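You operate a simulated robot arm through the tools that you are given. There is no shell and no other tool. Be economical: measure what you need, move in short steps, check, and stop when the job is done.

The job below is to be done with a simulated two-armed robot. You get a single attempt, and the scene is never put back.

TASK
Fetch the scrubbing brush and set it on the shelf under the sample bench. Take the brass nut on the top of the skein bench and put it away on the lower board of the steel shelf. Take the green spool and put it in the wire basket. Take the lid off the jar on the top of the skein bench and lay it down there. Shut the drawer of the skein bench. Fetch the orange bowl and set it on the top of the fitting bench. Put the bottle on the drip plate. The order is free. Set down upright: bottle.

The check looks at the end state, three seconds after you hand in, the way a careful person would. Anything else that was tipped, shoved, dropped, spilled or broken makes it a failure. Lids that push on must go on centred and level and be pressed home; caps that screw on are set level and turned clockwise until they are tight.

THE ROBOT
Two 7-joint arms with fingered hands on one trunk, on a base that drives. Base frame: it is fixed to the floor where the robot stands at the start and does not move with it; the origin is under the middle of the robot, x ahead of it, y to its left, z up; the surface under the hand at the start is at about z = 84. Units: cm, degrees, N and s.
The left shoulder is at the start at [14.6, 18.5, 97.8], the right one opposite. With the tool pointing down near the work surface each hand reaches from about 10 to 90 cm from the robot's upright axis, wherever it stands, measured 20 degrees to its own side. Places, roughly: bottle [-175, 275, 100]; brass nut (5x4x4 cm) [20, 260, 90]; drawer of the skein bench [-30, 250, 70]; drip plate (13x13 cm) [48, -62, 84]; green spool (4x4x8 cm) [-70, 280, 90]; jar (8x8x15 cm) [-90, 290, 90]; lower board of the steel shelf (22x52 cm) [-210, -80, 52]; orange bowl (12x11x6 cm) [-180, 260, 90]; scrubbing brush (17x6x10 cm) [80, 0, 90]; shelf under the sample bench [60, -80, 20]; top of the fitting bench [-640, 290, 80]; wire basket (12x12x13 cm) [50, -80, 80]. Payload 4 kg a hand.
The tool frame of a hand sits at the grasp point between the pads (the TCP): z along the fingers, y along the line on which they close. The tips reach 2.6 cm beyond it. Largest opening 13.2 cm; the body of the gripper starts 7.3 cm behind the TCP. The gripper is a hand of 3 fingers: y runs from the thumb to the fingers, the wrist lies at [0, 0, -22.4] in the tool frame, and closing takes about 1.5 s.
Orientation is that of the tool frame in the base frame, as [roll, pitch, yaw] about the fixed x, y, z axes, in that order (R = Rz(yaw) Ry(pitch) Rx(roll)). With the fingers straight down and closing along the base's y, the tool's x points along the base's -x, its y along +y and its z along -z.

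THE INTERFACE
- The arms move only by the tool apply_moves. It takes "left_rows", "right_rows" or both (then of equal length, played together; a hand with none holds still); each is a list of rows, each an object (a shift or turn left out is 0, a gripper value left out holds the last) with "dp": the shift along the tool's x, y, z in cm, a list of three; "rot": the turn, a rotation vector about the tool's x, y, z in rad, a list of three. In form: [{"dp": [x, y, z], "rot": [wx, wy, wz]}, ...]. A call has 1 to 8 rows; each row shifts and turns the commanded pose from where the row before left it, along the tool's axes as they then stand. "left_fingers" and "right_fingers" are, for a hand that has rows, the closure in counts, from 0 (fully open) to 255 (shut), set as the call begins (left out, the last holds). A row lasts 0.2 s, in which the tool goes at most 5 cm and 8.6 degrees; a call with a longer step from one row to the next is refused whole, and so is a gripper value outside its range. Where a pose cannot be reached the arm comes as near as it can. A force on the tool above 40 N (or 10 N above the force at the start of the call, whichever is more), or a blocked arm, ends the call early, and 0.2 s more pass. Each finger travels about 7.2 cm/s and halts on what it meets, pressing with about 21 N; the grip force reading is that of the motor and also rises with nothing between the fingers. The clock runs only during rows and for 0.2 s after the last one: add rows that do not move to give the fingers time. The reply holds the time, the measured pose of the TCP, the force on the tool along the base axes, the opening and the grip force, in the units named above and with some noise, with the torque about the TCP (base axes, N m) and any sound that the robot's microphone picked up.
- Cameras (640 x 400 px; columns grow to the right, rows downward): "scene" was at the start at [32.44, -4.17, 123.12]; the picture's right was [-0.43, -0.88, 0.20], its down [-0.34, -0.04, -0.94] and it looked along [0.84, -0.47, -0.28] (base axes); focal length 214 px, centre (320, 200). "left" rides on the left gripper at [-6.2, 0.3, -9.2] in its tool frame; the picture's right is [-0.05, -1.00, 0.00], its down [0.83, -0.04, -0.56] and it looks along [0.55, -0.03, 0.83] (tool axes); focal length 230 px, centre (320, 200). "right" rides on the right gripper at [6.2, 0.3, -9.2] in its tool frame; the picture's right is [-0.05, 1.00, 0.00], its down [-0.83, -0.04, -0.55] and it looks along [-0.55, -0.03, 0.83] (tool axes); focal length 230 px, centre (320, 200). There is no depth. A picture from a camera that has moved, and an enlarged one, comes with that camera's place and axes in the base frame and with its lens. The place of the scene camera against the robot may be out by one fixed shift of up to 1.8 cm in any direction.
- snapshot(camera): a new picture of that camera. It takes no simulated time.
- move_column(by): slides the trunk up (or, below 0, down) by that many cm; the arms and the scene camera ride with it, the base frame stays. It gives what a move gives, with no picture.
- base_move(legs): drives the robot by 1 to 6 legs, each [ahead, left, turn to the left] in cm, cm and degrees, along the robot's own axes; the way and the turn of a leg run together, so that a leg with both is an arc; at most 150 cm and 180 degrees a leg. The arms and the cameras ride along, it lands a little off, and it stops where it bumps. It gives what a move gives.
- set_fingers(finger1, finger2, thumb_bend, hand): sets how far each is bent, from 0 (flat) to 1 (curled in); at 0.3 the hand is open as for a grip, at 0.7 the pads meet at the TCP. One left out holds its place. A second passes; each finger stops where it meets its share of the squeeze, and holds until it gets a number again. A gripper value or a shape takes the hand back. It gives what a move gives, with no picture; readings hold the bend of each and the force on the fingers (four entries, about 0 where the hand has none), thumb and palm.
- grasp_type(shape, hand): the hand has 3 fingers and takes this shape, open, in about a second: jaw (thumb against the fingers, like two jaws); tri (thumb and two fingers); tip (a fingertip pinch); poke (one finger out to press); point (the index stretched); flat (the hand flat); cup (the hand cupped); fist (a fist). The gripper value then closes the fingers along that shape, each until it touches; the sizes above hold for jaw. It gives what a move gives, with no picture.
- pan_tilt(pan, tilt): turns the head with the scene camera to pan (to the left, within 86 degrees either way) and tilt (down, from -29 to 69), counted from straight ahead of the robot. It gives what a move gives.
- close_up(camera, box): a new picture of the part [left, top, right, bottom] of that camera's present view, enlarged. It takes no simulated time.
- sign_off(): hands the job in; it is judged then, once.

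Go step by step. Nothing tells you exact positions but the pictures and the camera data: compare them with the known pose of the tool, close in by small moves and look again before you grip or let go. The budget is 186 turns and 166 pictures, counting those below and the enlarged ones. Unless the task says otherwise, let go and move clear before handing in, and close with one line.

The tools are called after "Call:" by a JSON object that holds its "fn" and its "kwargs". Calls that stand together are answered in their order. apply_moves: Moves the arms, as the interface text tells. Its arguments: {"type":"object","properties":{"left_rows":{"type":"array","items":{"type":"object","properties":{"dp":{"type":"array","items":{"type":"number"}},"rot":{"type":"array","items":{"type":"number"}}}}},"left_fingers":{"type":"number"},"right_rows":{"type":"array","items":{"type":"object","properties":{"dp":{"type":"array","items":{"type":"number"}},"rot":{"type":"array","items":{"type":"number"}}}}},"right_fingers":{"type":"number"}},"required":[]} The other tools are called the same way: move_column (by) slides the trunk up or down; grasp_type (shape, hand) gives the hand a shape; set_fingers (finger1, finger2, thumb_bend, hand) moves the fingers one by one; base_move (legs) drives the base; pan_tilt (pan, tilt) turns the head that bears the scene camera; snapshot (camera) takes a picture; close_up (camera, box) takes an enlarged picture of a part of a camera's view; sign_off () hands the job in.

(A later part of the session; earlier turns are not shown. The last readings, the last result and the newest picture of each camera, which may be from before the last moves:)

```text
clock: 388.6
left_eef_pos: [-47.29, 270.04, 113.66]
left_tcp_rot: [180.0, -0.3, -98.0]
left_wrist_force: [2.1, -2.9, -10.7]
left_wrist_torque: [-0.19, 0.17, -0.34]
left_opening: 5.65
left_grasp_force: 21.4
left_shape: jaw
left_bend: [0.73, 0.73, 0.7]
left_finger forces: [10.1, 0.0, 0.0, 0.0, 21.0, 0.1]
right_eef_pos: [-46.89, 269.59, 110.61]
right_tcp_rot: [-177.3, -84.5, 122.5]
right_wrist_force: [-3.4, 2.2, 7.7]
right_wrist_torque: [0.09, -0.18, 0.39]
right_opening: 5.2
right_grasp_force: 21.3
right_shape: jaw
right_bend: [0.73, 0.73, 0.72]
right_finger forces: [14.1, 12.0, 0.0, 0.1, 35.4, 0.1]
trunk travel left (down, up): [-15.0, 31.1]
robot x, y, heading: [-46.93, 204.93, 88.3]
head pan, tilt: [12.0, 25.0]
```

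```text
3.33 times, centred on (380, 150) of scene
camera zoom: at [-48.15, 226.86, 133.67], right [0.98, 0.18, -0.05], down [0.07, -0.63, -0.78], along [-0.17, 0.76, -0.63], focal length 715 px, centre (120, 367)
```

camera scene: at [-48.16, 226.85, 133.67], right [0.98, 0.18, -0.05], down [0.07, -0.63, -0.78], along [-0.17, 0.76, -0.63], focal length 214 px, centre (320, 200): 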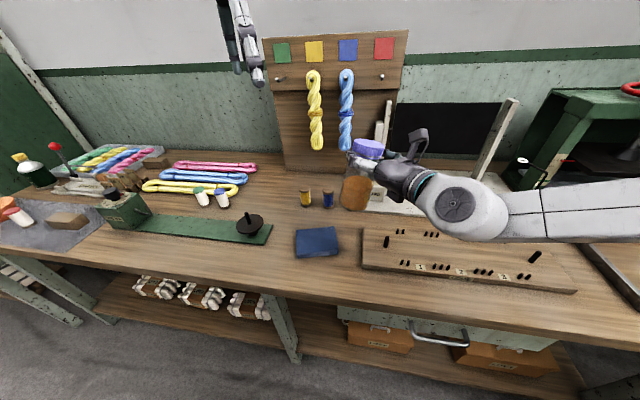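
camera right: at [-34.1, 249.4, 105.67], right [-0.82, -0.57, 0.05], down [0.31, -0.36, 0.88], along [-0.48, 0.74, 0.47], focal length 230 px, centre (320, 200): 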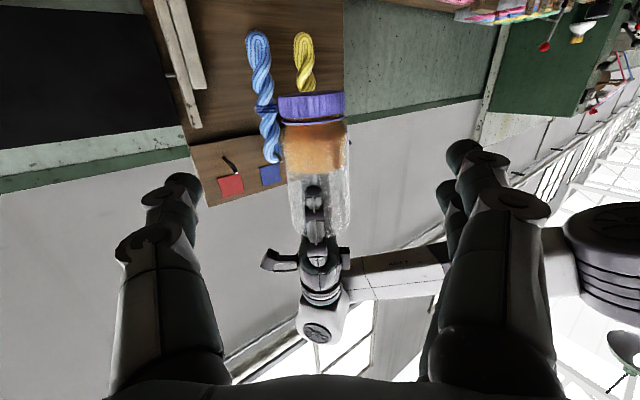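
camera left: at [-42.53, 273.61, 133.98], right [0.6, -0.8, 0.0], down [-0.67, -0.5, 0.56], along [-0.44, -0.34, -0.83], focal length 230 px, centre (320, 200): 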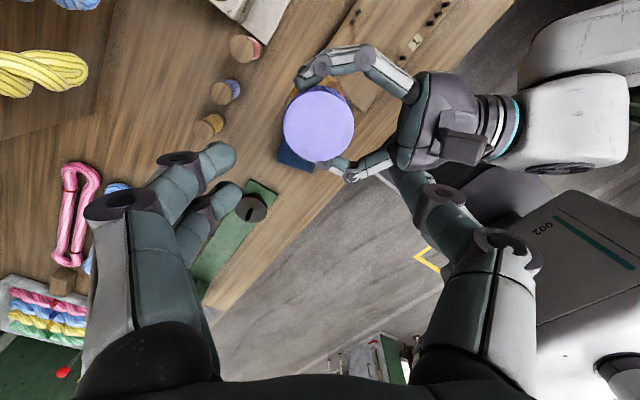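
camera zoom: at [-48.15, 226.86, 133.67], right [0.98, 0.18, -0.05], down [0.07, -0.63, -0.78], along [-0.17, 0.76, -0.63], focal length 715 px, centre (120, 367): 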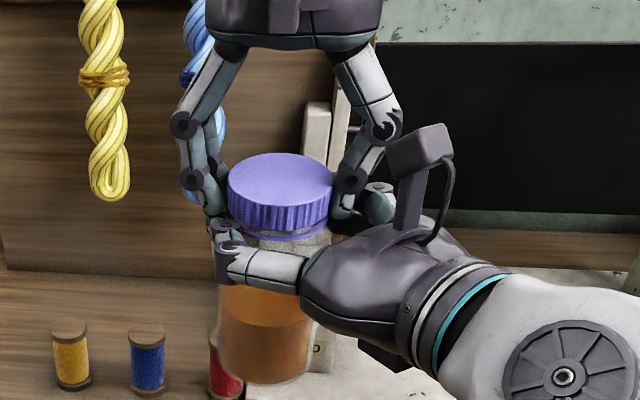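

Fingers collide before a full turn. Let the left hold the lid while the right regrips 4 cm lower on the jar.

Call:
{"fn": "apply_moves", "kwargs": {"right_fingers": 70, "right_rows": [{"dp": [0, 0, 0]}, {"dp": [0, 0, 0]}, {"dp": [0, 0, 0]}, {"dp": [0, 0, 0]}, {"dp": [-2, 0, 0]}, {"dp": [-2.2, 0, 0]}, {"dp": [0, 0, 0]}]}}

Call:
{"fn": "apply_moves", "kwargs": {"right_fingers": 255, "right_rows": [{"dp": [0, 0, 0]}, {"dp": [0, 0, 0]}, {"dp": [0, 0, 0]}, {"dp": [0, 0, 0]}, {"dp": [0, 0, 0]}]}}

Call:
{"fn": "apply_moves", "kwargs": {"left_rows": [{"rot": [0, 0, -0.14]}, {"rot": [0, 0, -0.14]}, {"rot": [0, 0, -0.14]}, {"rot": [0, 0, -0.14]}, {"rot": [0, 0, -0.14]}, {"rot": [0, 0, -0.14]}, {"rot": [0, 0, -0.14]}, {"rot": [0, 0, -0.14]}]}}

Call:
{"fn": "apply_moves", "kwargs": {"left_rows": [{"dp": [0, 0, -0.3]}, {"dp": [0, 0, -0.3]}, {"dp": [0, 0, 0]}]}}

```text
clock: 390.2
left_eef_pos: [-47.36, 269.87, 113.77]
left_tcp_rot: [179.9, -0.2, -98.0]
left_wrist_force: [-0.6, -0.9, -3.0]
left_wrist_torque: [0.0, -0.01, -0.01]
left_opening: 5.51
left_grasp_force: 21.1
left_shape: jaw
left_bend: [0.73, 0.74, 0.7]
left_finger forces: [10.6, 10.2, 0.0, 0.1, 19.9, 0.0]
right_eef_pos: [-46.8, 269.04, 106.11]
right_tcp_rot: [-177.4, -84.5, 122.5]
right_wrist_force: [-0.5, -0.3, 0.1]
right_wrist_torque: [0.0, 0.03, 0.05]
right_opening: 9.54
right_grasp_force: 0.1
right_shape: jaw
right_bend: [0.66, 0.66, 0.62]
right_finger forces: [0.1, 0.0, 0.0, 0.0, 0.1, 0.1]
trunk travel left (down, up): [-15.0, 31.1]
robot x, y, heading: [-46.88, 204.72, 88.5]
head pan, tilt: [12.0, 25.0]
```

```text
clock: 391.4
left_eef_pos: [-47.29, 269.9, 113.8]
left_tcp_rot: [-179.9, -0.2, -98.0]
left_wrist_force: [0.8, -0.6, -1.6]
left_wrist_torque: [-0.11, -0.04, 0.04]
left_opening: 5.54
left_grasp_force: 20.9
left_shape: jaw
left_bend: [0.73, 0.74, 0.7]
left_finger forces: [9.7, 10.1, 0.0, 0.0, 20.6, 0.1]
right_eef_pos: [-46.7, 269.14, 106.24]
right_tcp_rot: [-177.1, -84.4, 122.4]
right_wrist_force: [-1.3, 0.7, 0.2]
right_wrist_torque: [0.01, -0.04, -0.01]
right_opening: 6.29
right_grasp_force: 20.9
right_shape: jaw
right_bend: [0.72, 0.72, 0.71]
right_finger forces: [9.8, 9.6, 0.0, 0.1, 19.0, 0.1]
trunk travel left (down, up): [-15.0, 31.1]
robot x, y, heading: [-46.86, 204.61, 88.5]
head pan, tilt: [12.0, 25.0]
```

```text
clock: 393.2
left_eef_pos: [-47.29, 269.9, 113.73]
left_tcp_rot: [179.9, 0.0, -33.7]
left_wrist_force: [1.7, -1.4, 0.6]
left_wrist_torque: [0.18, -0.37, -0.08]
left_opening: 5.49
left_grasp_force: 20.4
left_shape: jaw
left_bend: [0.72, 0.74, 0.7]
left_finger forces: [10.5, 11.9, 0.1, 0.1, 21.9, 0.0]
right_eef_pos: [-46.76, 269.17, 106.08]
right_tcp_rot: [-177.1, -84.5, 122.2]
right_wrist_force: [-1.6, 1.5, -0.7]
right_wrist_torque: [-0.28, 0.18, 0.06]
right_opening: 6.28
right_grasp_force: 20.5
right_shape: jaw
right_bend: [0.72, 0.72, 0.71]
right_finger forces: [10.6, 9.3, 0.1, 0.1, 19.7, 0.1]
trunk travel left (down, up): [-15.0, 31.1]
robot x, y, heading: [-47.3, 204.72, 88.3]
head pan, tilt: [12.0, 25.0]
```

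```text
clock: 394.0
left_eef_pos: [-47.26, 269.93, 114.17]
left_tcp_rot: [179.6, -0.1, -33.9]
left_wrist_force: [0.3, 0.9, -12.0]
left_wrist_torque: [0.21, -0.29, 0.04]
left_opening: 5.5
left_grasp_force: 20.5
left_shape: jaw
left_bend: [0.72, 0.73, 0.7]
left_finger forces: [10.4, 10.9, 0.1, 0.0, 21.0, 0.0]
right_eef_pos: [-46.81, 269.13, 106.27]
right_tcp_rot: [-177.4, -84.6, 122.6]
right_wrist_force: [-1.0, -0.9, 8.3]
right_wrist_torque: [-0.09, 0.22, -0.01]
right_opening: 6.28
right_grasp_force: 20.6
right_shape: jaw
right_bend: [0.72, 0.72, 0.71]
right_finger forces: [10.3, 9.6, 0.0, 0.0, 19.5, 0.1]
trunk travel left (down, up): [-15.0, 31.1]
robot x, y, heading: [-47.03, 204.7, 88.4]
head pan, tilt: [12.0, 25.0]
```

The lid turns freely now with little torque. Continue counter-clockwise.

Call:
{"fn": "apply_moves", "kwargs": {"left_rows": [{"dp": [0, 0, 0.4]}, {"rot": [0, 0, -0.145]}, {"rot": [0, 0, -0.145]}, {"rot": [0, 0, -0.145]}, {"rot": [0, 0, -0.145]}, {"rot": [0, 0, -0.145]}, {"rot": [0, 0, -0.145]}, {"rot": [0, 0, -0.145]}]}}

Call:
{"fn": "apply_moves", "kwargs": {"left_rows": [{"rot": [0, 0, -0.145]}, {"rot": [0, 0, -0.145]}, {"rot": [0, 0, -0.145]}, {"rot": [0, 0, -0.145]}, {"rot": [0, 0, -0.145]}, {"rot": [0, 0, -0.145]}, {"rot": [0, 0, -0.145]}, {"rot": [0, 0, -0.145]}]}}

Call:
{"fn": "apply_moves", "kwargs": {"left_rows": [{"dp": [0, 0, -0.3]}, {"dp": [0, 0, -0.3]}, {"dp": [0, 0, 0]}]}}

```text
clock: 395.8
left_eef_pos: [-47.17, 269.87, 113.94]
left_tcp_rot: [179.7, 0.2, 24.6]
left_wrist_force: [4.1, -3.6, -1.1]
left_wrist_torque: [-0.19, -0.3, -0.05]
left_opening: 5.51
left_grasp_force: 21.3
left_shape: jaw
left_bend: [0.72, 0.74, 0.7]
left_finger forces: [11.6, 13.0, 0.1, 0.0, 18.3, 0.0]
right_eef_pos: [-46.7, 269.22, 106.1]
right_tcp_rot: [-177.0, -84.4, 122.2]
right_wrist_force: [-3.5, 4.2, -2.1]
right_wrist_torque: [-0.08, 0.01, 0.09]
right_opening: 6.26
right_grasp_force: 21.1
right_shape: jaw
right_bend: [0.72, 0.72, 0.71]
right_finger forces: [10.5, 10.5, 0.0, 0.0, 20.8, 0.1]
trunk travel left (down, up): [-15.0, 31.1]
robot x, y, heading: [-47.33, 205.12, 88.5]
head pan, tilt: [12.0, 25.0]
```

```text
clock: 397.6
left_eef_pos: [-47.24, 269.84, 113.94]
left_tcp_rot: [-179.9, 0.2, 91.0]
left_wrist_force: [2.0, 0.0, 0.1]
left_wrist_torque: [0.04, -0.04, -0.04]
left_opening: 5.54
left_grasp_force: 20.5
left_shape: jaw
left_bend: [0.73, 0.74, 0.7]
left_finger forces: [12.0, 11.5, 0.0, 0.1, 20.6, 0.0]
right_eef_pos: [-46.64, 269.13, 106.22]
right_tcp_rot: [-177.3, -84.4, 122.4]
right_wrist_force: [-2.0, -0.1, -1.5]
right_wrist_torque: [-0.05, -0.13, -0.01]
right_opening: 6.25
right_grasp_force: 20.8
right_shape: jaw
right_bend: [0.72, 0.72, 0.71]
right_finger forces: [10.2, 10.2, 0.1, 0.0, 20.3, 0.0]
trunk travel left (down, up): [-15.0, 31.1]
robot x, y, heading: [-47.06, 204.95, 88.7]
head pan, tilt: [12.0, 25.0]
```

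```text
clock: 398.4
left_eef_pos: [-47.18, 269.91, 114.54]
left_tcp_rot: [180.0, 0.2, 90.8]
left_wrist_force: [2.2, 0.2, -1.1]
left_wrist_torque: [0.02, 0.01, -0.01]
left_opening: 5.52
left_grasp_force: 20.9
left_shape: jaw
left_bend: [0.73, 0.74, 0.7]
left_finger forces: [11.7, 11.4, 0.0, 0.0, 20.6, 0.1]
right_eef_pos: [-46.71, 269.16, 106.2]
right_tcp_rot: [-177.1, -84.4, 122.3]
right_wrist_force: [-1.4, -0.3, -2.3]
right_wrist_torque: [-0.02, -0.12, 0.0]
right_opening: 6.26
right_grasp_force: 21.4
right_shape: jaw
right_bend: [0.72, 0.72, 0.71]
right_finger forces: [10.3, 10.2, 0.0, 0.0, 20.4, 0.1]
trunk travel left (down, up): [-15.0, 31.1]
robot x, y, heading: [-46.92, 205.0, 88.4]
head pan, tilt: [12.0, 25.0]
```

The lid is off (only its own weight now). Raise it clear, then shift the base left toward free bench space.

Call:
{"fn": "apply_moves", "kwargs": {"left_rows": [{"dp": [0, 0, -3]}, {"dp": [0, 0, -3]}, {"dp": [0, 0, -2]}, {"dp": [-3.5, -3, 0]}, {"dp": [-3.5, -3, 0]}, {"dp": [-3.5, -3, 0]}, {"dp": [-3.5, -3, 0]}, {"dp": [0, 0, 0]}]}}

Call:
{"fn": "base_move", "kwargs": {"legs": [[10, 35, 1.5]]}}

Call:
{"fn": "snapshot", "kwargs": {"camera": "scene"}}

```text
clock: 400.2
left_eef_pos: [-58.9, 255.71, 122.35]
left_tcp_rot: [-179.9, 0.2, 90.8]
left_wrist_force: [0.3, -0.5, 0.2]
left_wrist_torque: [0.0, 0.01, 0.0]
left_opening: 5.5
left_grasp_force: 21.1
left_shape: jaw
left_bend: [0.73, 0.74, 0.7]
left_finger forces: [11.4, 11.0, 0.0, 0.0, 21.4, 0.0]
right_eef_pos: [-46.59, 269.33, 106.16]
right_tcp_rot: [-176.3, -84.4, 121.4]
right_wrist_force: [0.3, -0.7, -1.8]
right_wrist_torque: [-0.02, 0.0, 0.01]
right_opening: 6.26
right_grasp_force: 20.5
right_shape: jaw
right_bend: [0.72, 0.72, 0.71]
right_finger forces: [10.1, 10.7, 0.0, 0.0, 19.5, 0.0]
trunk travel left (down, up): [-15.0, 31.1]
robot x, y, heading: [-47.1, 204.73, 88.6]
head pan, tilt: [12.0, 25.0]
```

```text
clock: 402.5
left_eef_pos: [-95.58, 265.55, 122.3]
left_tcp_rot: [-180.0, 0.2, 92.8]
left_wrist_force: [-0.2, 0.2, 0.5]
left_wrist_torque: [0.03, -0.02, 0.01]
left_opening: 5.53
left_grasp_force: 21.1
left_shape: jaw
left_bend: [0.73, 0.74, 0.7]
left_finger forces: [11.6, 11.0, 0.0, 0.0, 21.4, 0.0]
right_eef_pos: [-83.59, 279.51, 106.06]
right_tcp_rot: [-177.3, -84.4, 124.3]
right_wrist_force: [-0.8, 0.9, -2.6]
right_wrist_torque: [-0.07, 0.01, 0.04]
right_opening: 6.24
right_grasp_force: 21.7
right_shape: jaw
right_bend: [0.72, 0.72, 0.71]
right_finger forces: [10.1, 10.6, 0.1, 0.0, 19.4, 0.0]
trunk travel left (down, up): [-15.0, 31.1]
robot x, y, heading: [-81.79, 215.31, 90.3]
head pan, tilt: [12.0, 25.0]
```

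```text
21 pictures are left
camera scene: at [-83.64, 237.12, 133.68], right [0.98, 0.21, -0.05], down [0.09, -0.62, -0.78], along [-0.19, 0.75, -0.63], focal length 214 px, centre (320, 200)
```

scene: 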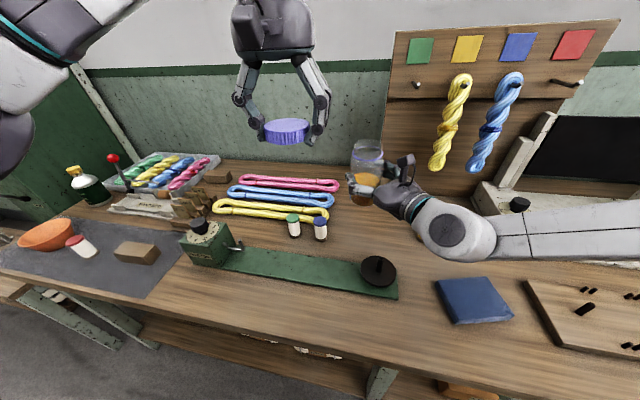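

Lid in the left hand, open jar upright in the right. Lay the lid on the front strip of the bench near (-97,256.5).

Call:
{"fn": "apply_moves", "kwargs": {"left_rows": [{"dp": [-3, -0.5, 3]}, {"dp": [-3, -0.5, 3.5]}, {"dp": [-3, -0.4, 3.5]}, {"dp": [0, 0, 4.5]}, {"dp": [0, 0, 4.5]}, {"dp": [0, 0, 4.5]}, {"dp": [0, 0, 4.5]}, {"dp": [0, 0, 4]}]}}

Call:
{"fn": "apply_moves", "kwargs": {"left_rows": [{"dp": [0, 0, 1.5]}, {"dp": [0, 0, 0.7]}, {"dp": [0, 0, 0.4]}, {"dp": [0, 0, 0.4]}, {"dp": [0, 0, 0.3]}, {"dp": [0, 0, 0]}]}}

```text
clock: 404.3
left_eef_pos: [-96.38, 256.56, 90.41]
left_tcp_rot: [-179.9, 0.2, 92.8]
left_wrist_force: [-0.4, 0.0, -1.1]
left_wrist_torque: [0.0, 0.02, -0.01]
left_opening: 5.54
left_grasp_force: 21.1
left_shape: jaw
left_bend: [0.73, 0.74, 0.7]
left_finger forces: [11.4, 10.9, 0.1, 0.0, 21.3, 0.0]
right_eef_pos: [-83.67, 279.57, 106.06]
right_tcp_rot: [-177.0, -84.4, 124.2]
right_wrist_force: [-0.7, 0.1, -2.1]
right_wrist_torque: [-0.02, 0.01, -0.01]
right_opening: 6.25
right_grasp_force: 21.1
right_shape: jaw
right_bend: [0.72, 0.72, 0.71]
right_finger forces: [10.1, 10.5, 0.1, 0.0, 19.3, 0.0]
trunk travel left (down, up): [-15.0, 31.1]
robot x, y, heading: [-81.8, 215.37, 90.5]
head pan, tilt: [12.0, 25.0]
```

```text
clock: 405.7
left_eef_pos: [-96.5, 256.34, 87.07]
left_tcp_rot: [179.9, 0.2, 92.7]
left_wrist_force: [-0.6, -0.3, 0.1]
left_wrist_torque: [-0.02, 0.01, -0.01]
left_opening: 5.5
left_grasp_force: 21.3
left_shape: jaw
left_bend: [0.73, 0.74, 0.7]
left_finger forces: [11.3, 10.8, 0.0, 0.0, 21.3, 0.0]
right_eef_pos: [-83.63, 279.42, 106.28]
right_tcp_rot: [-177.1, -84.4, 124.1]
right_wrist_force: [-0.5, -1.0, -1.5]
right_wrist_torque: [-0.07, -0.01, -0.01]
right_opening: 6.28
right_grasp_force: 20.6
right_shape: jaw
right_bend: [0.72, 0.72, 0.71]
right_finger forces: [10.0, 10.5, 0.0, 0.1, 19.3, 0.0]
trunk travel left (down, up): [-15.0, 31.1]
robot x, y, heading: [-81.86, 215.12, 90.6]
head pan, tilt: [12.0, 25.0]
```

Lower the last bit to contact, release and lift away; then lower the jar too.

Call:
{"fn": "apply_moves", "kwargs": {"left_rows": [{"dp": [0, 0, 0.3]}, {"dp": [0, 0, 0.3]}, {"dp": [0, 0, 0.3]}, {"dp": [0, 0, 0]}]}}

Call:
{"fn": "apply_moves", "kwargs": {"left_fingers": 130, "left_rows": [{"dp": [0, 0, 0]}, {"dp": [0, 0, 0]}, {"dp": [0, 0, 0]}, {"dp": [0, 0, 0]}, {"dp": [0, 0, -2]}, {"dp": [0, 0, -4]}, {"dp": [0, 0, -4]}, {"dp": [0, 0, -4]}]}}

Call:
{"fn": "apply_moves", "kwargs": {"left_fingers": 0, "left_rows": [{"dp": [0, -2, -4]}, {"dp": [0, -4, -3]}, {"dp": [0, -4, -2]}, {"dp": [0, -4, 0]}, {"dp": [0, 0, 0]}, {"dp": [0, 0, 0]}, {"dp": [0, 0, 0]}], "right_rows": [{"dp": [0, 0, 2.5]}, {"dp": [-2, 0, 2.5]}, {"dp": [-2, 0, 2.0]}, {"dp": [-3, 0, 0]}, {"dp": [-3, 0, 0]}, {"dp": [-2, 0, 0]}, {"dp": [0, 0, 0]}]}}

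Call:
{"fn": "snapshot", "kwargs": {"camera": "scene"}}

```text
clock: 406.7
left_eef_pos: [-96.45, 256.47, 86.61]
left_tcp_rot: [179.9, -0.2, 92.7]
left_wrist_force: [2.1, 5.7, 39.9]
left_wrist_torque: [0.12, -0.08, -0.08]
left_opening: 5.64
left_grasp_force: 20.9
left_shape: jaw
left_bend: [0.74, 0.74, 0.7]
left_finger forces: [23.1, 20.8, 0.1, 0.1, 36.8, 0.1]
right_eef_pos: [-83.51, 279.31, 106.35]
right_tcp_rot: [-177.5, -84.6, 124.5]
right_wrist_force: [-0.1, -0.4, -2.7]
right_wrist_torque: [-0.04, 0.0, 0.03]
right_opening: 6.25
right_grasp_force: 21.1
right_shape: jaw
right_bend: [0.72, 0.72, 0.71]
right_finger forces: [10.0, 10.4, 0.0, 0.0, 19.3, 0.0]
trunk travel left (down, up): [-15.0, 31.1]
robot x, y, heading: [-81.63, 215.39, 90.4]
head pan, tilt: [12.0, 25.0]
```

```text
clock: 408.5
left_eef_pos: [-96.31, 256.4, 100.15]
left_tcp_rot: [-179.9, 0.2, 92.8]
left_wrist_force: [-0.2, 0.3, -0.1]
left_wrist_torque: [0.0, 0.0, 0.01]
left_opening: 6.41
left_grasp_force: 0.1
left_shape: jaw
left_bend: [0.73, 0.73, 0.7]
left_finger forces: [0.0, 0.1, 0.0, 0.0, 0.0, 0.0]
right_eef_pos: [-83.58, 279.35, 106.29]
right_tcp_rot: [-177.2, -84.4, 124.2]
right_wrist_force: [0.7, -0.4, -2.0]
right_wrist_torque: [-0.03, -0.02, 0.01]
right_opening: 6.22
right_grasp_force: 21.1
right_shape: jaw
right_bend: [0.72, 0.72, 0.71]
right_finger forces: [10.0, 10.5, 0.0, 0.0, 19.3, 0.0]
trunk travel left (down, up): [-15.0, 31.1]
robot x, y, heading: [-81.58, 214.91, 90.7]
head pan, tilt: [12.0, 25.0]
```

```text
clock: 410.1
left_eef_pos: [-110.36, 255.84, 109.13]
left_tcp_rot: [-180.0, 0.2, 92.9]
left_wrist_force: [0.7, 0.2, -0.2]
left_wrist_torque: [-0.01, 0.0, -0.01]
left_opening: 13.19
left_grasp_force: 0.0
left_shape: jaw
left_bend: [0.3, 0.3, 0.3]
left_finger forces: [0.0, 0.0, 0.1, 0.0, 0.0, 0.1]
right_eef_pos: [-85.03, 283.25, 94.62]
right_tcp_rot: [-177.1, -84.4, 124.2]
right_wrist_force: [0.3, -0.7, -2.3]
right_wrist_torque: [-0.03, 0.01, -0.03]
right_opening: 6.25
right_grasp_force: 21.6
right_shape: jaw
right_bend: [0.72, 0.72, 0.71]
right_finger forces: [9.9, 10.3, 0.0, 0.0, 19.0, 0.0]
right hand out of reach, approached as far as the arm can: row 4, 5, 6
trunk travel left (down, up): [-15.0, 31.1]
robot x, y, heading: [-81.67, 215.13, 90.6]
head pan, tilt: [12.0, 25.0]
```

```text
20 pictures are left
camera scene: at [-83.62, 237.11, 133.68], right [0.98, 0.21, -0.05], down [0.09, -0.62, -0.78], along [-0.19, 0.75, -0.63], focal length 214 px, centre (320, 200)
```

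scene: 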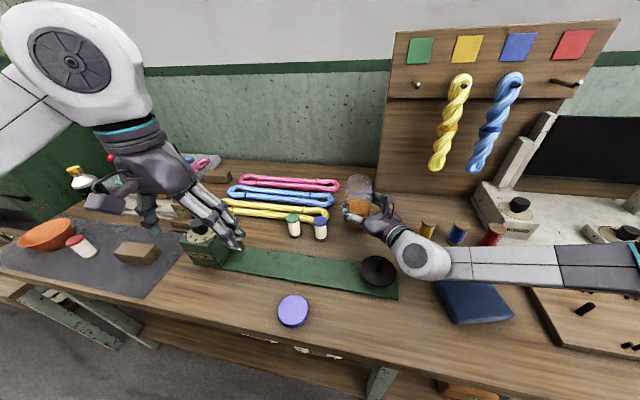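

Lid laid. The right arm is at its limit, so I'll lower the jar the rest with the trunk.

Call:
{"fn": "move_column", "kwargs": {"by": -1.8}}

Call:
{"fn": "move_column", "kwargs": {"by": -0.6}}

Call:
{"fn": "move_column", "kwargs": {"by": -0.4}}

```text
clock: 410.8
left_eef_pos: [-110.31, 255.72, 107.51]
left_tcp_rot: [179.9, 0.1, 92.9]
left_wrist_force: [0.1, -0.2, 0.1]
left_wrist_torque: [0.05, 0.01, 0.01]
left_opening: 13.19
left_grasp_force: 0.1
left_shape: jaw
left_bend: [0.3, 0.3, 0.3]
left_finger forces: [0.1, 0.1, 0.0, 0.0, 0.0, 0.0]
right_eef_pos: [-84.87, 283.21, 92.93]
right_tcp_rot: [-177.5, -84.5, 124.5]
right_wrist_force: [0.5, -0.4, -2.6]
right_wrist_torque: [-0.01, -0.01, -0.02]
right_opening: 6.27
right_grasp_force: 21.7
right_shape: jaw
right_bend: [0.72, 0.72, 0.71]
right_finger forces: [9.9, 10.3, 0.0, 0.0, 19.0, 0.1]
trunk travel left (down, up): [-13.2, 32.9]
robot x, y, heading: [-81.73, 214.73, 90.5]
head pan, tilt: [12.0, 25.0]
```

```text
clock: 411.3
left_eef_pos: [-110.4, 255.8, 106.85]
left_tcp_rot: [-180.0, 0.1, 92.8]
left_wrist_force: [-0.1, 0.4, 0.4]
left_wrist_torque: [-0.01, 0.0, -0.06]
left_opening: 13.18
left_grasp_force: 0.0
left_shape: jaw
left_bend: [0.3, 0.3, 0.3]
left_finger forces: [0.0, 0.0, 0.0, 0.0, 0.1, 0.0]
right_eef_pos: [-84.89, 283.23, 92.28]
right_tcp_rot: [-177.4, -84.4, 124.4]
right_wrist_force: [0.2, 0.0, -2.4]
right_wrist_torque: [-0.06, -0.03, -0.02]
right_opening: 6.26
right_grasp_force: 21.0
right_shape: jaw
right_bend: [0.72, 0.72, 0.71]
right_finger forces: [10.0, 10.2, 0.1, 0.0, 19.0, 0.1]
trunk travel left (down, up): [-12.6, 33.5]
robot x, y, heading: [-81.72, 214.9, 90.6]
head pan, tilt: [12.0, 25.0]
```

```text
clock: 411.9
left_eef_pos: [-110.46, 255.74, 106.44]
left_tcp_rot: [179.9, 0.1, 92.8]
left_wrist_force: [0.1, 0.3, 0.0]
left_wrist_torque: [0.01, 0.02, -0.03]
left_opening: 13.18
left_grasp_force: 0.0
left_shape: jaw
left_bend: [0.3, 0.3, 0.3]
left_finger forces: [0.1, 0.0, 0.0, 0.1, 0.0, 0.0]
right_eef_pos: [-84.86, 283.2, 91.86]
right_tcp_rot: [-177.6, -84.6, 124.6]
right_wrist_force: [-0.2, 0.4, 0.8]
right_wrist_torque: [-0.02, 0.03, 0.02]
right_opening: 6.24
right_grasp_force: 20.6
right_shape: jaw
right_bend: [0.72, 0.72, 0.71]
right_finger forces: [10.3, 10.3, 0.1, 0.0, 19.0, 0.1]
trunk travel left (down, up): [-12.2, 33.9]
robot x, y, heading: [-81.97, 215.06, 90.7]
head pan, tilt: [12.0, 25.0]
```

Jar is on the bench. Release, back the right hand straight out and look.

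Call:
{"fn": "apply_moves", "kwargs": {"right_fingers": 70, "right_rows": [{"dp": [0, 0, 0]}, {"dp": [0, 0, 0]}, {"dp": [0, 0, 0]}, {"dp": [0, 0, 0]}, {"dp": [0, 0, 0]}, {"dp": [0, 0, -3]}, {"dp": [0, 0, -3]}, {"dp": [0, 0, -3]}]}}

Call:
{"fn": "apply_moves", "kwargs": {"right_rows": [{"dp": [0.5, 0, -3]}, {"dp": [1, 0, -3]}, {"dp": [3, 0, 0]}, {"dp": [4, 0, 0]}, {"dp": [4, 0, 0]}, {"dp": [4, 0, 0]}]}}

Call:
{"fn": "base_move", "kwargs": {"legs": [[-18, 0, 0]]}}

Call:
{"fn": "pan_tilt", "kwargs": {"pan": 25, "tilt": 22}}

Call:
{"fn": "snapshot", "kwargs": {"camera": "scene"}}

```text
clock: 413.6
left_eef_pos: [-110.33, 255.67, 106.47]
left_tcp_rot: [-180.0, 0.1, 92.7]
left_wrist_force: [-0.6, 0.6, -0.7]
left_wrist_torque: [0.03, -0.03, 0.01]
left_opening: 13.22
left_grasp_force: 0.0
left_shape: jaw
left_bend: [0.3, 0.3, 0.3]
left_finger forces: [0.0, 0.0, 0.0, 0.0, 0.0, 0.1]
right_eef_pos: [-79.22, 276.07, 92.71]
right_tcp_rot: [-177.1, -84.4, 124.3]
right_wrist_force: [-0.1, 0.5, 0.3]
right_wrist_torque: [0.01, 0.01, -0.01]
right_opening: 9.54
right_grasp_force: 0.1
right_shape: jaw
right_bend: [0.66, 0.66, 0.62]
right_finger forces: [0.1, 0.0, 0.1, 0.0, 0.0, 0.0]
trunk travel left (down, up): [-12.2, 33.9]
robot x, y, heading: [-82.07, 215.26, 90.5]
head pan, tilt: [12.0, 25.0]
```

```text
clock: 415.1
left_eef_pos: [-110.47, 255.67, 106.44]
left_tcp_rot: [179.9, 0.1, 92.9]
left_wrist_force: [-0.1, 0.0, -0.7]
left_wrist_torque: [-0.01, -0.04, -0.03]
left_opening: 13.17
left_grasp_force: 0.0
left_shape: jaw
left_bend: [0.3, 0.3, 0.3]
left_finger forces: [0.0, 0.0, 0.1, 0.0, 0.0, 0.0]
right_eef_pos: [-76.86, 272.53, 109.72]
right_tcp_rot: [-177.7, -84.5, 124.9]
right_wrist_force: [0.2, -0.4, -0.5]
right_wrist_torque: [0.01, 0.03, 0.0]
right_opening: 9.52
right_grasp_force: 0.1
right_shape: jaw
right_bend: [0.66, 0.66, 0.62]
right_finger forces: [0.0, 0.0, 0.0, 0.0, 0.0, 0.1]
trunk travel left (down, up): [-12.2, 33.9]
robot x, y, heading: [-81.79, 214.86, 90.5]
head pan, tilt: [12.0, 25.0]
```

```text
clock: 416.5
left_eef_pos: [-110.23, 238.09, 106.47]
left_tcp_rot: [-179.9, 0.3, 92.9]
left_wrist_force: [0.3, -0.5, 0.2]
left_wrist_torque: [0.05, -0.03, -0.02]
left_opening: 13.2
left_grasp_force: 0.0
left_shape: jaw
left_bend: [0.3, 0.3, 0.3]
left_finger forces: [0.1, 0.0, 0.0, 0.0, 0.0, 0.0]
right_eef_pos: [-76.61, 254.97, 109.65]
right_tcp_rot: [-177.4, -84.5, 124.4]
right_wrist_force: [-0.1, -0.4, 0.6]
right_wrist_torque: [0.01, -0.01, 0.01]
right_opening: 9.53
right_grasp_force: 0.1
right_shape: jaw
right_bend: [0.66, 0.66, 0.62]
right_finger forces: [0.1, 0.0, 0.0, 0.1, 0.0, 0.0]
trunk travel left (down, up): [-12.2, 33.9]
robot x, y, heading: [-81.5, 197.66, 90.8]
head pan, tilt: [12.0, 25.0]
```

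```text
clock: 417.3
left_eef_pos: [-110.25, 238.15, 106.44]
left_tcp_rot: [180.0, 0.2, 92.9]
left_wrist_force: [0.0, 0.5, -0.4]
left_wrist_torque: [0.03, -0.01, 0.02]
left_opening: 13.17
left_grasp_force: 0.0
left_shape: jaw
left_bend: [0.3, 0.3, 0.3]
left_finger forces: [0.0, 0.0, 0.0, 0.0, 0.0, 0.0]
right_eef_pos: [-76.7, 254.98, 109.6]
right_tcp_rot: [-177.1, -84.5, 124.4]
right_wrist_force: [1.0, 0.2, -0.6]
right_wrist_torque: [0.01, -0.01, -0.01]
right_opening: 9.54
right_grasp_force: 0.0
right_shape: jaw
right_bend: [0.66, 0.66, 0.62]
right_finger forces: [0.0, 0.0, 0.0, 0.1, 0.1, 0.0]
trunk travel left (down, up): [-12.2, 33.9]
robot x, y, heading: [-81.77, 197.34, 90.5]
head pan, tilt: [25.0, 22.0]
```

```text
19 pictures are left
camera scene: at [-85.5, 221.42, 130.28], right [0.9, 0.41, -0.12], down [0.16, -0.59, -0.79], along [-0.4, 0.69, -0.6], focal length 214 px, centre (320, 200)
```

scene: 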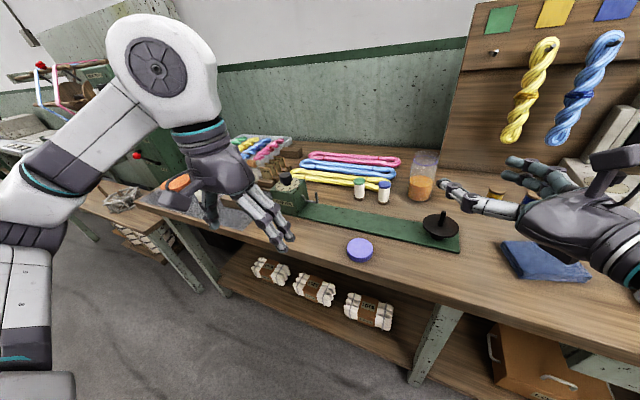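

The open jar stands upright and the lid lies on the bench. Now restore both wrists and move toward the bowl and bottle at the left end.

Call:
{"fn": "apply_moves", "kwargs": {"left_rows": [{"rot": [0, 0, 0.145]}, {"rot": [0, 0, 0.145]}, {"rot": [0, 0, 0.145]}, {"rot": [0, 0, 0.145]}, {"rot": [0, 0, 0.145]}, {"rot": [0, 0, 0.145]}, {"rot": [0, 0, 0.145]}, {"rot": [0, 0, 0.145]}], "right_rows": [{"rot": [0, 0, 0.145]}, {"rot": [0, 0, 0.145]}, {"rot": [0, 0, 0.145]}, {"rot": [0, 0, 0.145]}, {"rot": [0, 0, 0.145]}, {"rot": [0, 0, 0.145]}, {"rot": [0, 0, 0.145]}, {"rot": [0, 0, 0.145]}]}}

Call:
{"fn": "apply_moves", "kwargs": {"left_rows": [{"rot": [0, 0, 0.145]}, {"rot": [0, 0, 0.145]}, {"rot": [0, 0, 0.145]}, {"rot": [0, 0, 0.145]}, {"rot": [0, 0, 0.145]}, {"rot": [0, 0, 0.145]}, {"rot": [0, 0, 0.145]}, {"rot": [0, 0, 0.145]}], "right_rows": [{"rot": [0, 0, 0.145]}, {"rot": [0, 0, 0.145]}, {"rot": [0, 0, 0.145]}, {"rot": [0, 0, 0.145]}, {"rot": [0, 0, 0.145]}, {"rot": [0, 0, 0.145]}, {"rot": [0, 0, 0.145]}, {"rot": [0, 0, 0.145]}]}}

Call:
{"fn": "apply_moves", "kwargs": {"left_rows": [{"rot": [0, 0, 0.145]}, {"rot": [0, 0, 0.145]}, {"rot": [0, 0, 0.145]}, {"rot": [0, 0, 0.145]}, {"rot": [0, 0, 0.145]}, {"rot": [0, 0, 0.145]}, {"dp": [0, 0, -3]}, {"dp": [0, 0, -3]}], "right_rows": [{"rot": [0, 0, 0.145]}, {"rot": [0, 0, 0.145]}, {"rot": [0, 0, 0.145]}, {"rot": [0, 0, 0.145]}, {"rot": [0, 0, 0.145]}, {"rot": [0, 0, 0.115]}, {"dp": [0, 0, -3]}, {"dp": [0, 0, 0]}]}}

Call:
{"fn": "apply_moves", "kwargs": {"right_fingers": 0, "right_rows": [{"rot": [0, 0.14, 0]}, {"rot": [0, 0.14, 0]}, {"rot": [0, 0.14, 0]}, {"rot": [0, 0.14, 0]}, {"rot": [0, 0.14, 0]}, {"rot": [0, 0.14, 0]}, {"rot": [0, 0.14, 0]}, {"rot": [0, 0.14, 0]}]}}

Call:
{"fn": "apply_moves", "kwargs": {"right_rows": [{"rot": [0, 0.14, 0]}, {"rot": [0, 0.14, 0]}, {"rot": [0, 0.085, 0]}, {"rot": [0, 0, 0.145]}, {"rot": [0, 0, 0.145]}, {"rot": [0, 0, 0.145]}, {"rot": [0, 0, 0.145]}, {"dp": [0, 0, 0]}]}}

Call:
{"fn": "base_move", "kwargs": {"legs": [[0, 76, 0]]}}

Call:
{"fn": "snapshot", "kwargs": {"camera": "scene"}}

```text
clock: 419.1
left_eef_pos: [-110.28, 238.18, 106.42]
left_tcp_rot: [179.8, 0.1, 26.2]
left_wrist_force: [-0.2, 0.1, -0.8]
left_wrist_torque: [0.0, -0.03, -0.01]
left_opening: 13.21
left_grasp_force: 0.1
left_shape: jaw
left_bend: [0.3, 0.3, 0.3]
left_finger forces: [0.0, 0.0, 0.0, 0.0, 0.0, 0.1]
right_eef_pos: [-76.62, 254.93, 109.71]
right_tcp_rot: [-96.0, -23.0, 39.6]
right_wrist_force: [-1.2, 0.2, -0.4]
right_wrist_torque: [-0.01, -0.03, 0.03]
right_opening: 9.54
right_grasp_force: 0.0
right_shape: jaw
right_bend: [0.66, 0.66, 0.62]
right_finger forces: [0.0, 0.0, 0.0, 0.0, 0.0, 0.0]
trunk travel left (down, up): [-12.2, 33.9]
robot x, y, heading: [-81.95, 197.59, 90.8]
head pan, tilt: [25.0, 22.0]
```

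```text
clock: 420.9
left_eef_pos: [-110.37, 238.09, 106.36]
left_tcp_rot: [179.8, -0.1, -40.3]
left_wrist_force: [0.2, -0.3, 0.4]
left_wrist_torque: [0.02, 0.02, 0.0]
left_opening: 13.18
left_grasp_force: 0.1
left_shape: jaw
left_bend: [0.3, 0.3, 0.3]
left_finger forces: [0.0, 0.1, 0.0, 0.0, 0.1, 0.0]
right_eef_pos: [-76.66, 255.03, 109.63]
right_tcp_rot: [-97.8, 43.1, 31.9]
right_wrist_force: [0.3, 0.3, -0.3]
right_wrist_torque: [0.0, 0.02, -0.01]
right_opening: 9.52
right_grasp_force: 0.0
right_shape: jaw
right_bend: [0.66, 0.66, 0.62]
right_finger forces: [0.0, 0.0, 0.1, 0.0, 0.0, 0.0]
trunk travel left (down, up): [-12.2, 33.9]
robot x, y, heading: [-81.77, 197.38, 90.6]
head pan, tilt: [25.0, 22.0]
```

```text
clock: 422.7
left_eef_pos: [-110.43, 238.05, 112.46]
left_tcp_rot: [-180.0, -0.3, -90.0]
left_wrist_force: [0.2, 0.1, 0.1]
left_wrist_torque: [0.0, 0.01, -0.04]
left_opening: 13.2
left_grasp_force: 0.0
left_shape: jaw
left_bend: [0.3, 0.3, 0.3]
left_finger forces: [0.1, 0.0, 0.0, 0.0, 0.1, 0.0]
right_eef_pos: [-74.83, 252.74, 109.99]
right_tcp_rot: [165.5, 84.2, -67.4]
right_wrist_force: [0.1, 1.4, -0.3]
right_wrist_torque: [-0.01, -0.02, -0.02]
right_opening: 9.52
right_grasp_force: 0.1
right_shape: jaw
right_bend: [0.66, 0.66, 0.62]
right_finger forces: [0.0, 0.0, 0.1, 0.0, 0.1, 0.1]
trunk travel left (down, up): [-12.2, 33.9]
robot x, y, heading: [-81.59, 197.54, 90.4]
head pan, tilt: [25.0, 22.0]
```

```text
clock: 424.5
left_eef_pos: [-110.47, 237.99, 112.44]
left_tcp_rot: [-179.9, -0.4, -90.0]
left_wrist_force: [-0.5, -0.2, 0.7]
left_wrist_torque: [-0.01, 0.03, -0.01]
left_opening: 13.17
left_grasp_force: 0.0
left_shape: jaw
left_bend: [0.3, 0.3, 0.3]
left_finger forces: [0.1, 0.1, 0.1, 0.1, 0.0, 0.0]
right_eef_pos: [-74.73, 253.86, 111.32]
right_tcp_rot: [179.3, 30.0, -54.8]
right_wrist_force: [0.3, 0.0, -0.8]
right_wrist_torque: [-0.01, 0.03, 0.02]
right_opening: 13.22
right_grasp_force: 0.0
right_shape: jaw
right_bend: [0.3, 0.3, 0.3]
right_finger forces: [0.0, 0.0, 0.0, 0.0, 0.0, 0.0]
right hand out of reach, approached as far as the arm can: row 4, 5
trunk travel left (down, up): [-12.2, 33.9]
robot x, y, heading: [-81.54, 197.47, 90.7]
head pan, tilt: [25.0, 22.0]
```

```text
clock: 426.3
left_eef_pos: [-110.36, 238.01, 112.27]
left_tcp_rot: [180.0, -0.2, -90.0]
left_wrist_force: [0.3, 0.1, 0.4]
left_wrist_torque: [-0.02, 0.01, -0.03]
left_opening: 13.19
left_grasp_force: 0.1
left_shape: jaw
left_bend: [0.3, 0.3, 0.3]
left_finger forces: [0.0, 0.0, 0.0, 0.0, 0.0, 0.0]
right_eef_pos: [-74.63, 253.83, 111.24]
right_tcp_rot: [174.5, 7.2, -88.5]
right_wrist_force: [-0.1, 0.0, -0.4]
right_wrist_torque: [-0.01, 0.02, 0.01]
right_opening: 13.19
right_grasp_force: 0.0
right_shape: jaw
right_bend: [0.3, 0.3, 0.3]
right_finger forces: [0.0, 0.0, 0.0, 0.0, 0.1, 0.0]
trunk travel left (down, up): [-12.2, 33.9]
robot x, y, heading: [-81.72, 197.26, 90.6]
head pan, tilt: [25.0, 22.0]
```

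```text
clock: 430.5
left_eef_pos: [-187.97, 237.95, 112.38]
left_tcp_rot: [180.0, -0.2, -90.5]
left_wrist_force: [0.4, -0.3, 0.5]
left_wrist_torque: [-0.01, 0.03, -0.04]
left_opening: 13.23
left_grasp_force: 0.0
left_shape: jaw
left_bend: [0.3, 0.3, 0.3]
left_finger forces: [0.0, 0.1, 0.1, 0.0, 0.0, 0.1]
right_eef_pos: [-152.0, 253.32, 111.26]
right_tcp_rot: [174.6, 7.3, -88.8]
right_wrist_force: [-0.3, 0.1, 0.8]
right_wrist_torque: [0.0, -0.02, 0.04]
right_opening: 13.18
right_grasp_force: 0.0
right_shape: jaw
right_bend: [0.3, 0.3, 0.3]
right_finger forces: [0.0, 0.0, 0.0, 0.0, 0.1, 0.1]
trunk travel left (down, up): [-12.2, 33.9]
robot x, y, heading: [-159.58, 197.27, 90.1]
head pan, tilt: [25.0, 22.0]
```

```text
18 pictures are left
camera scene: at [-163.21, 221.03, 130.28], right [0.91, 0.41, -0.12], down [0.16, -0.59, -0.79], along [-0.39, 0.7, -0.6], focal length 214 px, centre (320, 200)
```

scene: 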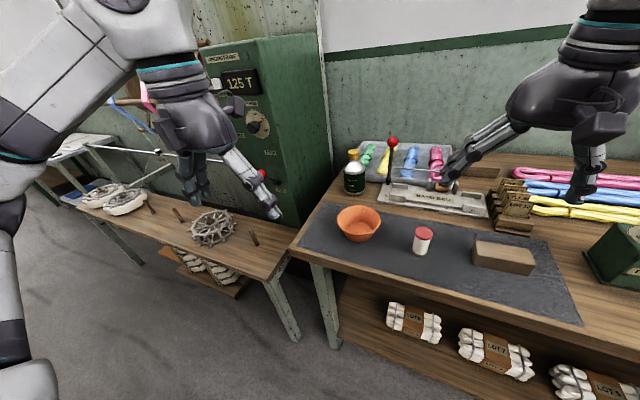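

Bowl at about (-175,262), the dark-green bottle at (-183,283.5), 16 cm tall. Straighten the right hand and move the base so both are reachable.

Call:
{"fn": "apply_moves", "kwargs": {"right_rows": [{"rot": [0.096, 0.125, 0]}, {"dp": [2, 0, -1]}, {"dp": [3, 0, 0]}, {"dp": [0, 0, 0]}]}}

Call:
{"fn": "base_move", "kwargs": {"legs": [[11, 18, 0]]}}

Call:
{"fn": "snapshot", "kwargs": {"camera": "right"}}

```text
refused: row 1 steps farther than a row can; nothing moved
```

```text
clock: 432.1
left_eef_pos: [-205.83, 248.58, 112.57]
left_tcp_rot: [179.9, -0.2, -90.4]
left_wrist_force: [0.1, -0.4, -0.4]
left_wrist_torque: [0.0, 0.0, 0.0]
left_opening: 13.18
left_grasp_force: 0.0
left_shape: jaw
left_bend: [0.3, 0.3, 0.3]
left_finger forces: [0.0, 0.0, 0.1, 0.0, 0.0, 0.0]
right_eef_pos: [-170.03, 264.03, 111.16]
right_tcp_rot: [174.6, 7.3, -88.7]
right_wrist_force: [0.1, 0.7, 0.0]
right_wrist_torque: [0.02, -0.02, 0.01]
right_opening: 13.2
right_grasp_force: 0.1
right_shape: jaw
right_bend: [0.3, 0.3, 0.3]
right_finger forces: [0.0, 0.0, 0.0, 0.0, 0.1, 0.1]
trunk travel left (down, up): [-12.2, 33.9]
robot x, y, heading: [-177.52, 207.87, 90.1]
head pan, tilt: [25.0, 22.0]
```

```text
17 pictures are left
camera right: at [-169.29, 256.81, 119.58], right [-0.99, 0.02, 0.1], down [0.08, 0.76, 0.65], along [-0.07, 0.65, -0.75], focal length 230 px, centre (320, 200)
```

right: 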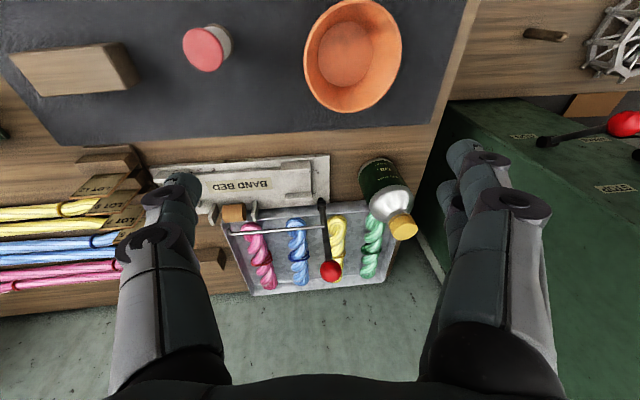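

Bowl rim centre (-175.9,261.3), r≈5.6; bottle axis (-182.5,279.8). First pinch the bowl's right rim with the right hand.

Call:
{"fn": "apply_moves", "kwargs": {"right_fingers": 140, "right_rows": [{"rot": [0.096, 0, 0]}, {"rot": [0, 0.125, 0]}, {"dp": [0, 0, 0]}, {"dp": [1.3, 0.3, 2]}, {"dp": [1.3, 0.3, 3]}, {"dp": [0, 0, 4]}, {"dp": [0, 0, 3]}]}}

Call:
{"fn": "snapshot", "kwargs": {"camera": "right"}}

```text
clock: 433.7
left_eef_pos: [-205.75, 248.68, 112.53]
left_tcp_rot: [-179.9, -0.2, -90.5]
left_wrist_force: [0.0, 0.4, -0.4]
left_wrist_torque: [0.02, 0.02, 0.04]
left_opening: 13.19
left_grasp_force: 0.1
left_shape: jaw
left_bend: [0.3, 0.3, 0.3]
left_finger forces: [0.1, 0.2, 0.0, 0.0, 0.1, 0.0]
right_eef_pos: [-166.82, 260.28, 98.65]
right_tcp_rot: [180.0, 0.3, -88.8]
right_wrist_force: [-0.4, 0.4, 0.0]
right_wrist_torque: [0.0, 0.03, 0.01]
right_opening: 6.03
right_grasp_force: 0.1
right_shape: jaw
right_bend: [0.73, 0.73, 0.7]
right_finger forces: [0.1, 0.0, 0.0, 0.0, 0.0, 0.0]
right hand out of reach, approached as far as the arm can: row 1, 2
trunk travel left (down, up): [-12.2, 33.9]
robot x, y, heading: [-177.46, 207.77, 90.3]
head pan, tilt: [25.0, 22.0]
```

```text
16 pictures are left
camera right: at [-167.14, 254.09, 107.76], right [-1.0, 0.03, 0.0], down [0.03, 0.83, 0.56], along [0.02, 0.56, -0.83], focal length 230 px, centre (320, 200)
```

right: 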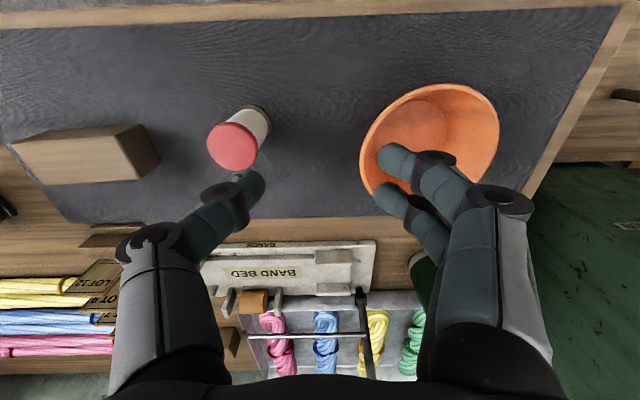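

Shift 3.5 cm left and descend so the rim lies between thumb and fingers.

Call:
{"fn": "apply_moves", "kwargs": {"right_rows": [{"dp": [-0.9, 3.5, 0]}, {"dp": [0, 0, 3.5]}, {"dp": [0, 0, 3.5]}, {"dp": [0, 0, 2.4]}, {"dp": [0, 0, 0]}]}}

Call:
{"fn": "snapshot", "kwargs": {"camera": "right"}}

```text
clock: 434.9
left_eef_pos: [-205.82, 248.6, 112.41]
left_tcp_rot: [-180.0, -0.2, -90.5]
left_wrist_force: [-0.2, -0.1, -0.3]
left_wrist_torque: [-0.02, 0.0, 0.02]
left_opening: 13.2
left_grasp_force: 0.0
left_shape: jaw
left_bend: [0.3, 0.3, 0.3]
left_finger forces: [0.0, 0.1, 0.0, 0.1, 0.0, 0.1]
right_eef_pos: [-170.61, 260.96, 89.53]
right_tcp_rot: [-180.0, 0.3, -88.8]
right_wrist_force: [0.3, -0.6, 0.1]
right_wrist_torque: [0.01, 0.04, -0.01]
right_opening: 6.0
right_grasp_force: 0.0
right_shape: jaw
right_bend: [0.73, 0.73, 0.7]
right_finger forces: [0.0, 0.1, 0.0, 0.1, 0.1, 0.0]
trunk travel left (down, up): [-12.2, 33.9]
robot x, y, heading: [-177.25, 208.21, 90.3]
head pan, tilt: [25.0, 22.0]
```

```text
15 pictures are left
camera right: at [-170.93, 254.72, 98.69], right [-1.0, 0.03, 0.0], down [0.03, 0.83, 0.56], along [0.02, 0.56, -0.83], focal length 230 px, centre (320, 200)
```

right: 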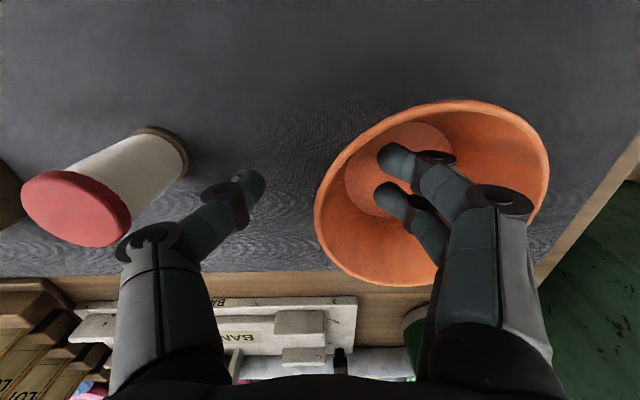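

Rim is between thumb and fingers. Close and lift gently.

Call:
{"fn": "apply_moves", "kwargs": {"right_fingers": 255, "right_rows": [{"dp": [0, 0, 0.4]}, {"dp": [0, 0, 0]}, {"dp": [0, 0, 0]}, {"dp": [0, 0, 0]}, {"dp": [0, 0, 0]}, {"dp": [0, 0, 0]}, {"dp": [0, 0, 0]}]}}

Call:
{"fn": "apply_moves", "kwargs": {"right_rows": [{"dp": [0, 0, -1]}, {"dp": [0, 0, -2]}, {"dp": [0, 0, -4]}, {"dp": [0, 0, -4]}, {"dp": [0, 0, -4]}, {"dp": [4, 0, -2]}, {"dp": [4, 0, 0]}, {"dp": [4, 0, 0]}]}}

Call:
{"fn": "apply_moves", "kwargs": {"right_rows": [{"dp": [4, 0, 0]}, {"dp": [4, -2, 0]}, {"dp": [2, -3, 0]}]}}

Call:
{"fn": "snapshot", "kwargs": {"camera": "scene"}}

```text
clock: 436.5
left_eef_pos: [-205.72, 248.7, 112.47]
left_tcp_rot: [179.9, -0.2, -90.5]
left_wrist_force: [-0.3, 0.2, 0.3]
left_wrist_torque: [-0.03, -0.02, -0.01]
left_opening: 13.2
left_grasp_force: 0.0
left_shape: jaw
left_bend: [0.3, 0.3, 0.3]
left_finger forces: [0.0, 0.1, 0.1, 0.0, 0.0, 0.1]
right_eef_pos: [-170.57, 261.04, 89.06]
right_tcp_rot: [-180.0, 0.2, -88.8]
right_wrist_force: [-1.4, 0.3, 1.7]
right_wrist_torque: [0.03, 0.12, 0.02]
right_opening: 0.12
right_grasp_force: 21.5
right_shape: jaw
right_bend: [0.71, 0.7, 0.7]
right_finger forces: [8.9, 9.7, 0.0, 0.0, 18.4, 0.0]
trunk travel left (down, up): [-12.2, 33.9]
robot x, y, heading: [-177.55, 207.74, 90.2]
head pan, tilt: [25.0, 22.0]
```

```text
clock: 438.3
left_eef_pos: [-205.81, 248.54, 112.49]
left_tcp_rot: [-180.0, -0.1, -90.5]
left_wrist_force: [-0.1, -1.4, 0.8]
left_wrist_torque: [0.01, 0.04, -0.01]
left_opening: 13.2
left_grasp_force: 0.2
left_shape: jaw
left_bend: [0.3, 0.3, 0.3]
left_finger forces: [0.0, 0.1, 0.1, 0.1, 0.0, 0.0]
right_eef_pos: [-169.92, 249.33, 106.24]
right_tcp_rot: [180.0, 0.1, -88.8]
right_wrist_force: [-0.6, -0.4, -0.8]
right_wrist_torque: [0.01, 0.01, -0.02]
right_opening: 0.13
right_grasp_force: 21.2
right_shape: jaw
right_bend: [0.7, 0.7, 0.71]
right_finger forces: [8.7, 10.3, 0.0, 0.0, 18.9, 0.0]
right hand out of reach, approached as far as the arm can: row 5
trunk travel left (down, up): [-12.2, 33.9]
robot x, y, heading: [-177.56, 207.67, 90.1]
head pan, tilt: [25.0, 22.0]
```

```text
clock: 439.1
left_eef_pos: [-205.66, 248.65, 112.33]
left_tcp_rot: [179.8, -0.2, -90.5]
left_wrist_force: [0.3, -0.1, 0.0]
left_wrist_torque: [0.0, 0.04, -0.01]
left_opening: 13.19
left_grasp_force: 0.1
left_shape: jaw
left_bend: [0.3, 0.3, 0.3]
left_finger forces: [0.0, 0.0, 0.0, 0.0, 0.0, 0.0]
right_eef_pos: [-164.52, 239.38, 106.04]
right_tcp_rot: [180.0, 0.1, -88.8]
right_wrist_force: [0.9, -0.1, -0.9]
right_wrist_torque: [0.0, -0.05, -0.02]
right_opening: 0.13
right_grasp_force: 20.8
right_shape: jaw
right_bend: [0.7, 0.7, 0.71]
right_finger forces: [8.7, 10.3, 0.0, 0.1, 19.0, 0.0]
trunk travel left (down, up): [-12.2, 33.9]
robot x, y, heading: [-177.13, 207.99, 89.9]
head pan, tilt: [25.0, 22.0]
```

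```text
14 pictures are left
camera scene: at [-180.91, 231.73, 130.29], right [0.91, 0.41, -0.12], down [0.16, -0.59, -0.79], along [-0.39, 0.7, -0.6], focal length 214 px, centre (320, 200)
```

scene: 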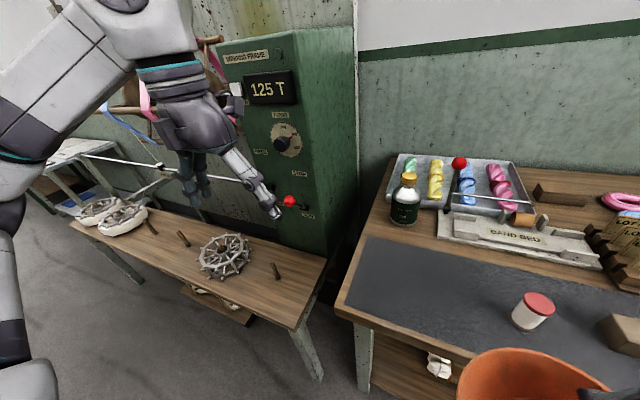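

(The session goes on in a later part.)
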